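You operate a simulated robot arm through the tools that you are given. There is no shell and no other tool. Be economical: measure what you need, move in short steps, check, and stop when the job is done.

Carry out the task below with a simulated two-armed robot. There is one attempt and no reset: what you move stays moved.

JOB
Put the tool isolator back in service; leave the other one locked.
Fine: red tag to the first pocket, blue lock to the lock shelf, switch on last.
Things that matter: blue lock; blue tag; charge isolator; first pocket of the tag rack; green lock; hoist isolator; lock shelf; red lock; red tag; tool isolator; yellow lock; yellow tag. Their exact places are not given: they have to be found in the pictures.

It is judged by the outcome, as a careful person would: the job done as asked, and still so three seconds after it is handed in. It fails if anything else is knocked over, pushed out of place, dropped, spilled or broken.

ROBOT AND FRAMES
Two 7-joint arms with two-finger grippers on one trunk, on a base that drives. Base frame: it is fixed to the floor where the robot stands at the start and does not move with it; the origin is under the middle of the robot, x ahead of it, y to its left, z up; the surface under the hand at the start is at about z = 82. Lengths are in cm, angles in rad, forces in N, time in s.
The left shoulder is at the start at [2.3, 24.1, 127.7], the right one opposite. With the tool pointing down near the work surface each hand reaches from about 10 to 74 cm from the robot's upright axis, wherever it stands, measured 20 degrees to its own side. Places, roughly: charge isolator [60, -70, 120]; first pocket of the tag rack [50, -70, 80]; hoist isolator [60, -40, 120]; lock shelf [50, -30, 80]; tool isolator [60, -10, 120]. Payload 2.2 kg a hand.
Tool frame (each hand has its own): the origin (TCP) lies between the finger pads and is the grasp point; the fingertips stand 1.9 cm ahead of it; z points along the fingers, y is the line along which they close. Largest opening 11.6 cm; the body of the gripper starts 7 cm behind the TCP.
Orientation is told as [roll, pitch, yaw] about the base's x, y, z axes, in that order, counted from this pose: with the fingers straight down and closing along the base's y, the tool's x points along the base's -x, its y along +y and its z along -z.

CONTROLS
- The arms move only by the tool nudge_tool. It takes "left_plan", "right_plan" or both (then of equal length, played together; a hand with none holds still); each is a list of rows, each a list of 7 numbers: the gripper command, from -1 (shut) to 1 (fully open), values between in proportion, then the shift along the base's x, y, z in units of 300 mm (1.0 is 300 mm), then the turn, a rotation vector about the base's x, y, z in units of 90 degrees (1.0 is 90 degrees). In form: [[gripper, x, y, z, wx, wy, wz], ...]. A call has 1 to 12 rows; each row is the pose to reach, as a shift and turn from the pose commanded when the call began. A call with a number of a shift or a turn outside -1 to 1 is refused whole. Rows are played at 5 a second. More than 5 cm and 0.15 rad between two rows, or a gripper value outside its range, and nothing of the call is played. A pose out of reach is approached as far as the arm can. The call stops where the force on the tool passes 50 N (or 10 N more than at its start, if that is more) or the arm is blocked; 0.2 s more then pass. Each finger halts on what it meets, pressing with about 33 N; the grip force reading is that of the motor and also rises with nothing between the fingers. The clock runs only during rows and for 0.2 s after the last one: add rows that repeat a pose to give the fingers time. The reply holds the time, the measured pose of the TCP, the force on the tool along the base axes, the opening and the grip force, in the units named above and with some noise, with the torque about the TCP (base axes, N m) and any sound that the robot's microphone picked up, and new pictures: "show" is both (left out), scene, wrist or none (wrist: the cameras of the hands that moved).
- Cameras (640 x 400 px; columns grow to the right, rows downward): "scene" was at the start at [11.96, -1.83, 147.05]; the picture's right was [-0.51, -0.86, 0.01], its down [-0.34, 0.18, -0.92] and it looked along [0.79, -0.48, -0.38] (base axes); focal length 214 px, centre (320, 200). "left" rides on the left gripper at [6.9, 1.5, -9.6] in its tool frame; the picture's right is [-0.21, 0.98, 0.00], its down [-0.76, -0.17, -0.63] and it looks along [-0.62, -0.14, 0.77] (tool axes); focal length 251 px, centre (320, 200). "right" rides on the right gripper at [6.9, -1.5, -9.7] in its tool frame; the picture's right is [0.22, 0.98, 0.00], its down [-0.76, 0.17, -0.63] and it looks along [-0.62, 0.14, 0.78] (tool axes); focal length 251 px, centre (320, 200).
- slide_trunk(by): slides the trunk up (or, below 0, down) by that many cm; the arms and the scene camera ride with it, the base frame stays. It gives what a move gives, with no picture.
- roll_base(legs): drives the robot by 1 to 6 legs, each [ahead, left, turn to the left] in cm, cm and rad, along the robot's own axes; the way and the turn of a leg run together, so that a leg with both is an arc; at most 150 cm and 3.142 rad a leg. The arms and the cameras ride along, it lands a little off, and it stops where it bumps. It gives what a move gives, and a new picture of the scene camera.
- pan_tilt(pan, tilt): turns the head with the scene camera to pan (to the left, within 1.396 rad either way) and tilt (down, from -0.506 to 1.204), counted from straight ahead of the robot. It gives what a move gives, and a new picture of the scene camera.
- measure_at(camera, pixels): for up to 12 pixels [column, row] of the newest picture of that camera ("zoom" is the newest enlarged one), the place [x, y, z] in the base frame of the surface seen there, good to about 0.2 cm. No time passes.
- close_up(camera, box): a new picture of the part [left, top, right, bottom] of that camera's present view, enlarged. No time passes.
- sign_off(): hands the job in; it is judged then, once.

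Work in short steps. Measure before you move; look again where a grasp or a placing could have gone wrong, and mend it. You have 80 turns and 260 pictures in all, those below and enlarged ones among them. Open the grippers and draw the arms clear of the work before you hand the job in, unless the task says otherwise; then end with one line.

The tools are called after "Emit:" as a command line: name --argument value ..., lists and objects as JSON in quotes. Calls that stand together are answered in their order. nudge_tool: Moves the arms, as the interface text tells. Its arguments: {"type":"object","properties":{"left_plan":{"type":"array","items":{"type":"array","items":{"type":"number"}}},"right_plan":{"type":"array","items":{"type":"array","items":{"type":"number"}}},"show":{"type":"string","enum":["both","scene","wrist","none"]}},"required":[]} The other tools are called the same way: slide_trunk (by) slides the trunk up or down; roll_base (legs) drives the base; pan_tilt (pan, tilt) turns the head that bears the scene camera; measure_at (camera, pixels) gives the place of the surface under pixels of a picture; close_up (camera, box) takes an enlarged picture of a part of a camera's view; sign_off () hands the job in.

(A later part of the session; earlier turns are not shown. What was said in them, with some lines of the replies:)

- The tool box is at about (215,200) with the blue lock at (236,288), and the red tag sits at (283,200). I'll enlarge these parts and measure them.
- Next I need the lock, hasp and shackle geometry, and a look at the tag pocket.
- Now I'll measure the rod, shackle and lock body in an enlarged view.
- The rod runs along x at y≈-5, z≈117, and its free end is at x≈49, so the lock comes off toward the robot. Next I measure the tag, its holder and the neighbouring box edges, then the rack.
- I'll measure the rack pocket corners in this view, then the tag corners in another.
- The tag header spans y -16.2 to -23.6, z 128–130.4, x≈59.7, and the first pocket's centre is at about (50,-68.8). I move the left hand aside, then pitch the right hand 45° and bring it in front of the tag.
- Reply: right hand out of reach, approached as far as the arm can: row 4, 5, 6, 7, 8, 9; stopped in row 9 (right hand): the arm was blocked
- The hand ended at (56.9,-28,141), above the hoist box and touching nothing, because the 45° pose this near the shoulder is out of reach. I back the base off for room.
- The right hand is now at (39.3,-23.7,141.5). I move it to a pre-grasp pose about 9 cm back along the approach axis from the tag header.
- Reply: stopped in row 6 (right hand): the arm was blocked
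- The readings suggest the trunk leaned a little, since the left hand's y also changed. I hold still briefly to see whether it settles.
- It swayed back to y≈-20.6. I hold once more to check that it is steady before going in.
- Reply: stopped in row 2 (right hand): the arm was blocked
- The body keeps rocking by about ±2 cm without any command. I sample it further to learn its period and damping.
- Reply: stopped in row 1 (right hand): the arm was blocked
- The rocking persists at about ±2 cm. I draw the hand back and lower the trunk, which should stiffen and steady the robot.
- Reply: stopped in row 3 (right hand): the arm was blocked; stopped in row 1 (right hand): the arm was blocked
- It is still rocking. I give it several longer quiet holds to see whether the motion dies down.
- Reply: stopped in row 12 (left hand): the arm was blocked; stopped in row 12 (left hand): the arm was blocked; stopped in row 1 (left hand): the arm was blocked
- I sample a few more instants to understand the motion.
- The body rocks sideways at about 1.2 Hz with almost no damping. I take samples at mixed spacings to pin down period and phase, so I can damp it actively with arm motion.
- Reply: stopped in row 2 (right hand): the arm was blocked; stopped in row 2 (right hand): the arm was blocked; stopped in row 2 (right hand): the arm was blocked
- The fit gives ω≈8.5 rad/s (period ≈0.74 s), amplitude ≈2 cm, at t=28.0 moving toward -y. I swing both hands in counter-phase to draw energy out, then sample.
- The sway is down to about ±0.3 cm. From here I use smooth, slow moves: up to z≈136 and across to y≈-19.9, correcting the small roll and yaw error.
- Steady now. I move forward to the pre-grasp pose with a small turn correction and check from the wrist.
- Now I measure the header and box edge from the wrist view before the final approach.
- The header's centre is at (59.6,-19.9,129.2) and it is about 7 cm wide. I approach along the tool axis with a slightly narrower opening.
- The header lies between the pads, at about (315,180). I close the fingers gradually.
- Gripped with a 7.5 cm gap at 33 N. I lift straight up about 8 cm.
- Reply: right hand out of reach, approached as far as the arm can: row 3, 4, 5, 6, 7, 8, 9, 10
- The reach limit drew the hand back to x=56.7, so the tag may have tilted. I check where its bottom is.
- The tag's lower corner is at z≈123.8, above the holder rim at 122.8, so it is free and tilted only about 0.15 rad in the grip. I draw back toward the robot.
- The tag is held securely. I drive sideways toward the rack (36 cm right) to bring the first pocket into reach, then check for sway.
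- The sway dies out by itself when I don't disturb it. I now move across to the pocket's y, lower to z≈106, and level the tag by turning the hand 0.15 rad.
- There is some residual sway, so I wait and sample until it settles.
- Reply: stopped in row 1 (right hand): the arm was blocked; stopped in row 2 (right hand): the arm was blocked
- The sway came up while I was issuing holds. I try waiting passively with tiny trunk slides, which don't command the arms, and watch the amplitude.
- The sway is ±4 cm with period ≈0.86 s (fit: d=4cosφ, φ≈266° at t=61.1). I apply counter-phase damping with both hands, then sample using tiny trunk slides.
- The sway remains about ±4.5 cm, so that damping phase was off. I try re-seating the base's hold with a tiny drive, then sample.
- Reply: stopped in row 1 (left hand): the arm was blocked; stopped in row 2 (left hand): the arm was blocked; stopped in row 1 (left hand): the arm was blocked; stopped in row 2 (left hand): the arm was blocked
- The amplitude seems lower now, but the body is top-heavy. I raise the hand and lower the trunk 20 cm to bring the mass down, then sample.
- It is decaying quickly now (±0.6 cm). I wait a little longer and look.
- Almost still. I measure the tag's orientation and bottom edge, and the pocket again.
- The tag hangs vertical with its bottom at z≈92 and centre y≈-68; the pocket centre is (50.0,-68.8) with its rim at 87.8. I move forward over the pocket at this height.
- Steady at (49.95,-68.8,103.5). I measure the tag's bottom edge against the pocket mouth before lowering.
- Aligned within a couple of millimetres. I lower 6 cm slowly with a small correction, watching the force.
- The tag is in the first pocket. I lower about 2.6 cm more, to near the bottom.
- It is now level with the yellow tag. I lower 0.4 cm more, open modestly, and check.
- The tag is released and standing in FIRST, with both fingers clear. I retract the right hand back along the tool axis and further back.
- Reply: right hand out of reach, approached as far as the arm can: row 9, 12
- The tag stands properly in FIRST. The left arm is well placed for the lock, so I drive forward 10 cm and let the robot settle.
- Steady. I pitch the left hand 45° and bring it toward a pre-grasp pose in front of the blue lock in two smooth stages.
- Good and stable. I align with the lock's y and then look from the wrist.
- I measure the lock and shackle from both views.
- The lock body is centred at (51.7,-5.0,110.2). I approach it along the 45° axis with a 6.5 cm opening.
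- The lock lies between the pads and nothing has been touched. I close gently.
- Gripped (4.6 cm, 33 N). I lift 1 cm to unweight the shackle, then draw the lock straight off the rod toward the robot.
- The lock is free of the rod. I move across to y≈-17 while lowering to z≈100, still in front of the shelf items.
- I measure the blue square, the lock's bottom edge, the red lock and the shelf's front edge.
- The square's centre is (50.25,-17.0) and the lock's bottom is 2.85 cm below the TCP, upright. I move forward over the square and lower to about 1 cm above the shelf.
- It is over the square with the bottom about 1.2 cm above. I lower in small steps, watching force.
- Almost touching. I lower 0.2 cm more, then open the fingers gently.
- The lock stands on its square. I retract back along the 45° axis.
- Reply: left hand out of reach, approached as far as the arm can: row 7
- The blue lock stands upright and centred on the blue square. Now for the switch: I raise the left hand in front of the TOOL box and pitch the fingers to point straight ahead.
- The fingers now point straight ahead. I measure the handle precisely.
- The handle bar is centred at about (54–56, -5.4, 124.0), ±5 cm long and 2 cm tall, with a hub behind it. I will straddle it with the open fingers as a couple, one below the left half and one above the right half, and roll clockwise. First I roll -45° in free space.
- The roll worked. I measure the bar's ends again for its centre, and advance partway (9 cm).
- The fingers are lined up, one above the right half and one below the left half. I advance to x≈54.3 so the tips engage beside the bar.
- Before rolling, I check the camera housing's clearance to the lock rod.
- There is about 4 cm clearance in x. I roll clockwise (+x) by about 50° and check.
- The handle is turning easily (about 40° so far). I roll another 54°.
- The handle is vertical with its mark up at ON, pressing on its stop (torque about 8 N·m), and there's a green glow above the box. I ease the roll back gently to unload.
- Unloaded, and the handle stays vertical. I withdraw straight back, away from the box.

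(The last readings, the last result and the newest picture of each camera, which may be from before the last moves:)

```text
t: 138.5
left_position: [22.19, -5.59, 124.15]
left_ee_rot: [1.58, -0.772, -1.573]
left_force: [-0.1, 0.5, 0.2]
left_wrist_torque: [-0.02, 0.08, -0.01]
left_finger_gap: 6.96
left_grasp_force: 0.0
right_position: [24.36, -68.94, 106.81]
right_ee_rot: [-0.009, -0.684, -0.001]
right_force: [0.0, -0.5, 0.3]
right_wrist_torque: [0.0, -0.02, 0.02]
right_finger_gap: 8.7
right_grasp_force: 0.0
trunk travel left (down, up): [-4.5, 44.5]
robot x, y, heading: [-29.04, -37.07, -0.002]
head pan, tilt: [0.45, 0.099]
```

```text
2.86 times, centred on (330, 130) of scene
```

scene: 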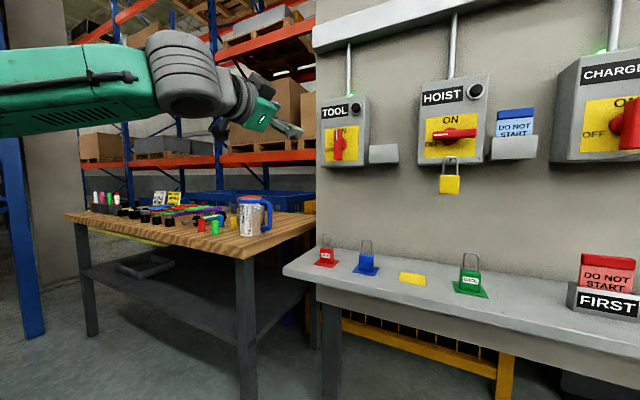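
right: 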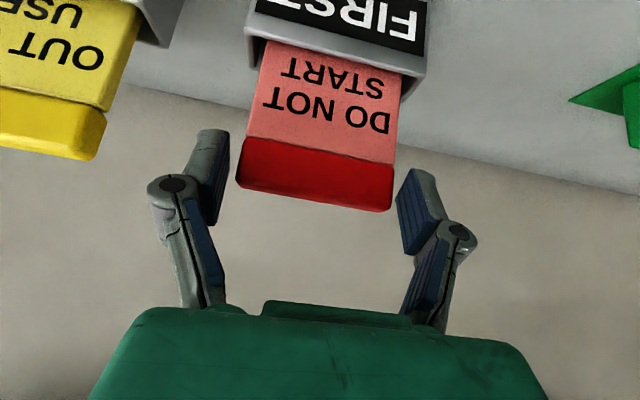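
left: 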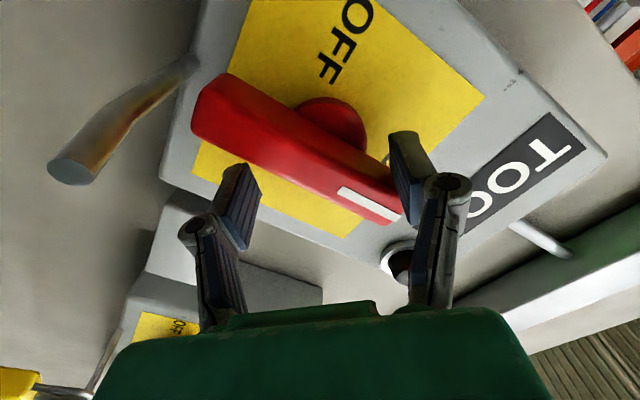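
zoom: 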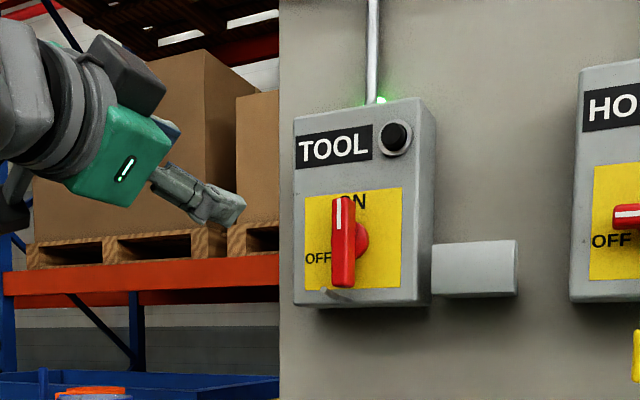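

The TOOL switch is at ON with its green lamp lit, and both arms are clear. I take a last look at the whole scene, opening the grippers fully.

Emit:
nudge_tool --left_plan '[[1, 0, 0, 0, 0, 0, 0], [1, 0, 0, 0, 0, 0, 0], [1, 0, 0, 0, 0, 0, 0]]' --right_plan '[[1, 0, 0, 0, 0, 0, 0], [1, 0, 0, 0, 0, 0, 0], [1, 0, 0, 0, 0, 0, 0]]' --show "none"

Emit:
pan_tilt --pan 0.1 --tilt 0.25

Emit:
close_up --camera "scene" --box '[160, 150, 500, 330]'

```text
t: 139.3
left_position: [22.09, -5.58, 124.19]
left_ee_rot: [1.58, -0.771, -1.573]
left_force: [-0.2, -0.5, 0.1]
left_wrist_torque: [-0.01, -0.03, 0.02]
left_finger_gap: 11.62
left_grasp_force: 0.0
right_position: [24.33, -68.95, 106.77]
right_ee_rot: [-0.006, -0.683, 0.0]
right_force: [0.2, 0.0, 0.0]
right_wrist_torque: [0.01, 0.03, -0.01]
right_finger_gap: 11.59
right_grasp_force: 0.1
trunk travel left (down, up): [-4.5, 44.5]
robot x, y, heading: [-28.96, -36.94, -0.001]
head pan, tilt: [0.45, 0.099]
```

```text
t: 140.1
left_position: [22.17, -5.59, 124.2]
left_ee_rot: [1.579, -0.774, -1.571]
left_force: [-0.2, -0.3, -0.6]
left_wrist_torque: [0.02, 0.02, 0.02]
left_finger_gap: 11.59
left_grasp_force: 0.0
right_position: [24.22, -69.02, 106.81]
right_ee_rot: [-0.007, -0.683, 0.0]
right_force: [0.4, 0.3, 0.4]
right_wrist_torque: [0.03, -0.01, 0.02]
right_finger_gap: 11.57
right_grasp_force: 0.0
trunk travel left (down, up): [-4.5, 44.5]
robot x, y, heading: [-28.91, -36.83, -0.003]
head pan, tilt: [0.099, 0.25]
```

scene: 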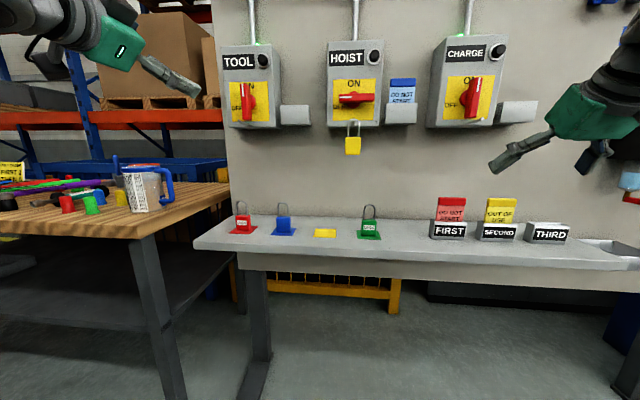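

```text
1.88 times, centred on (330, 240) of scene
```

zoom: 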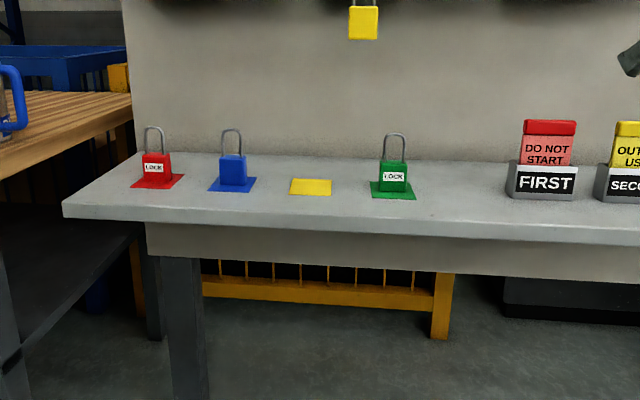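

Everything is in place: red tag in FIRST, blue lock on its square, TOOL on with its lamp lit, and HOIST still locked and tagged. I hand the job in.

Emit:
sign_off

```text
The job is handed in.
```

The tool isolator is back in service: the red tag is in the first pocket, the blue lock is on the lock shelf, and the switch was turned ON last; the hoist isolator is still locked and tagged.
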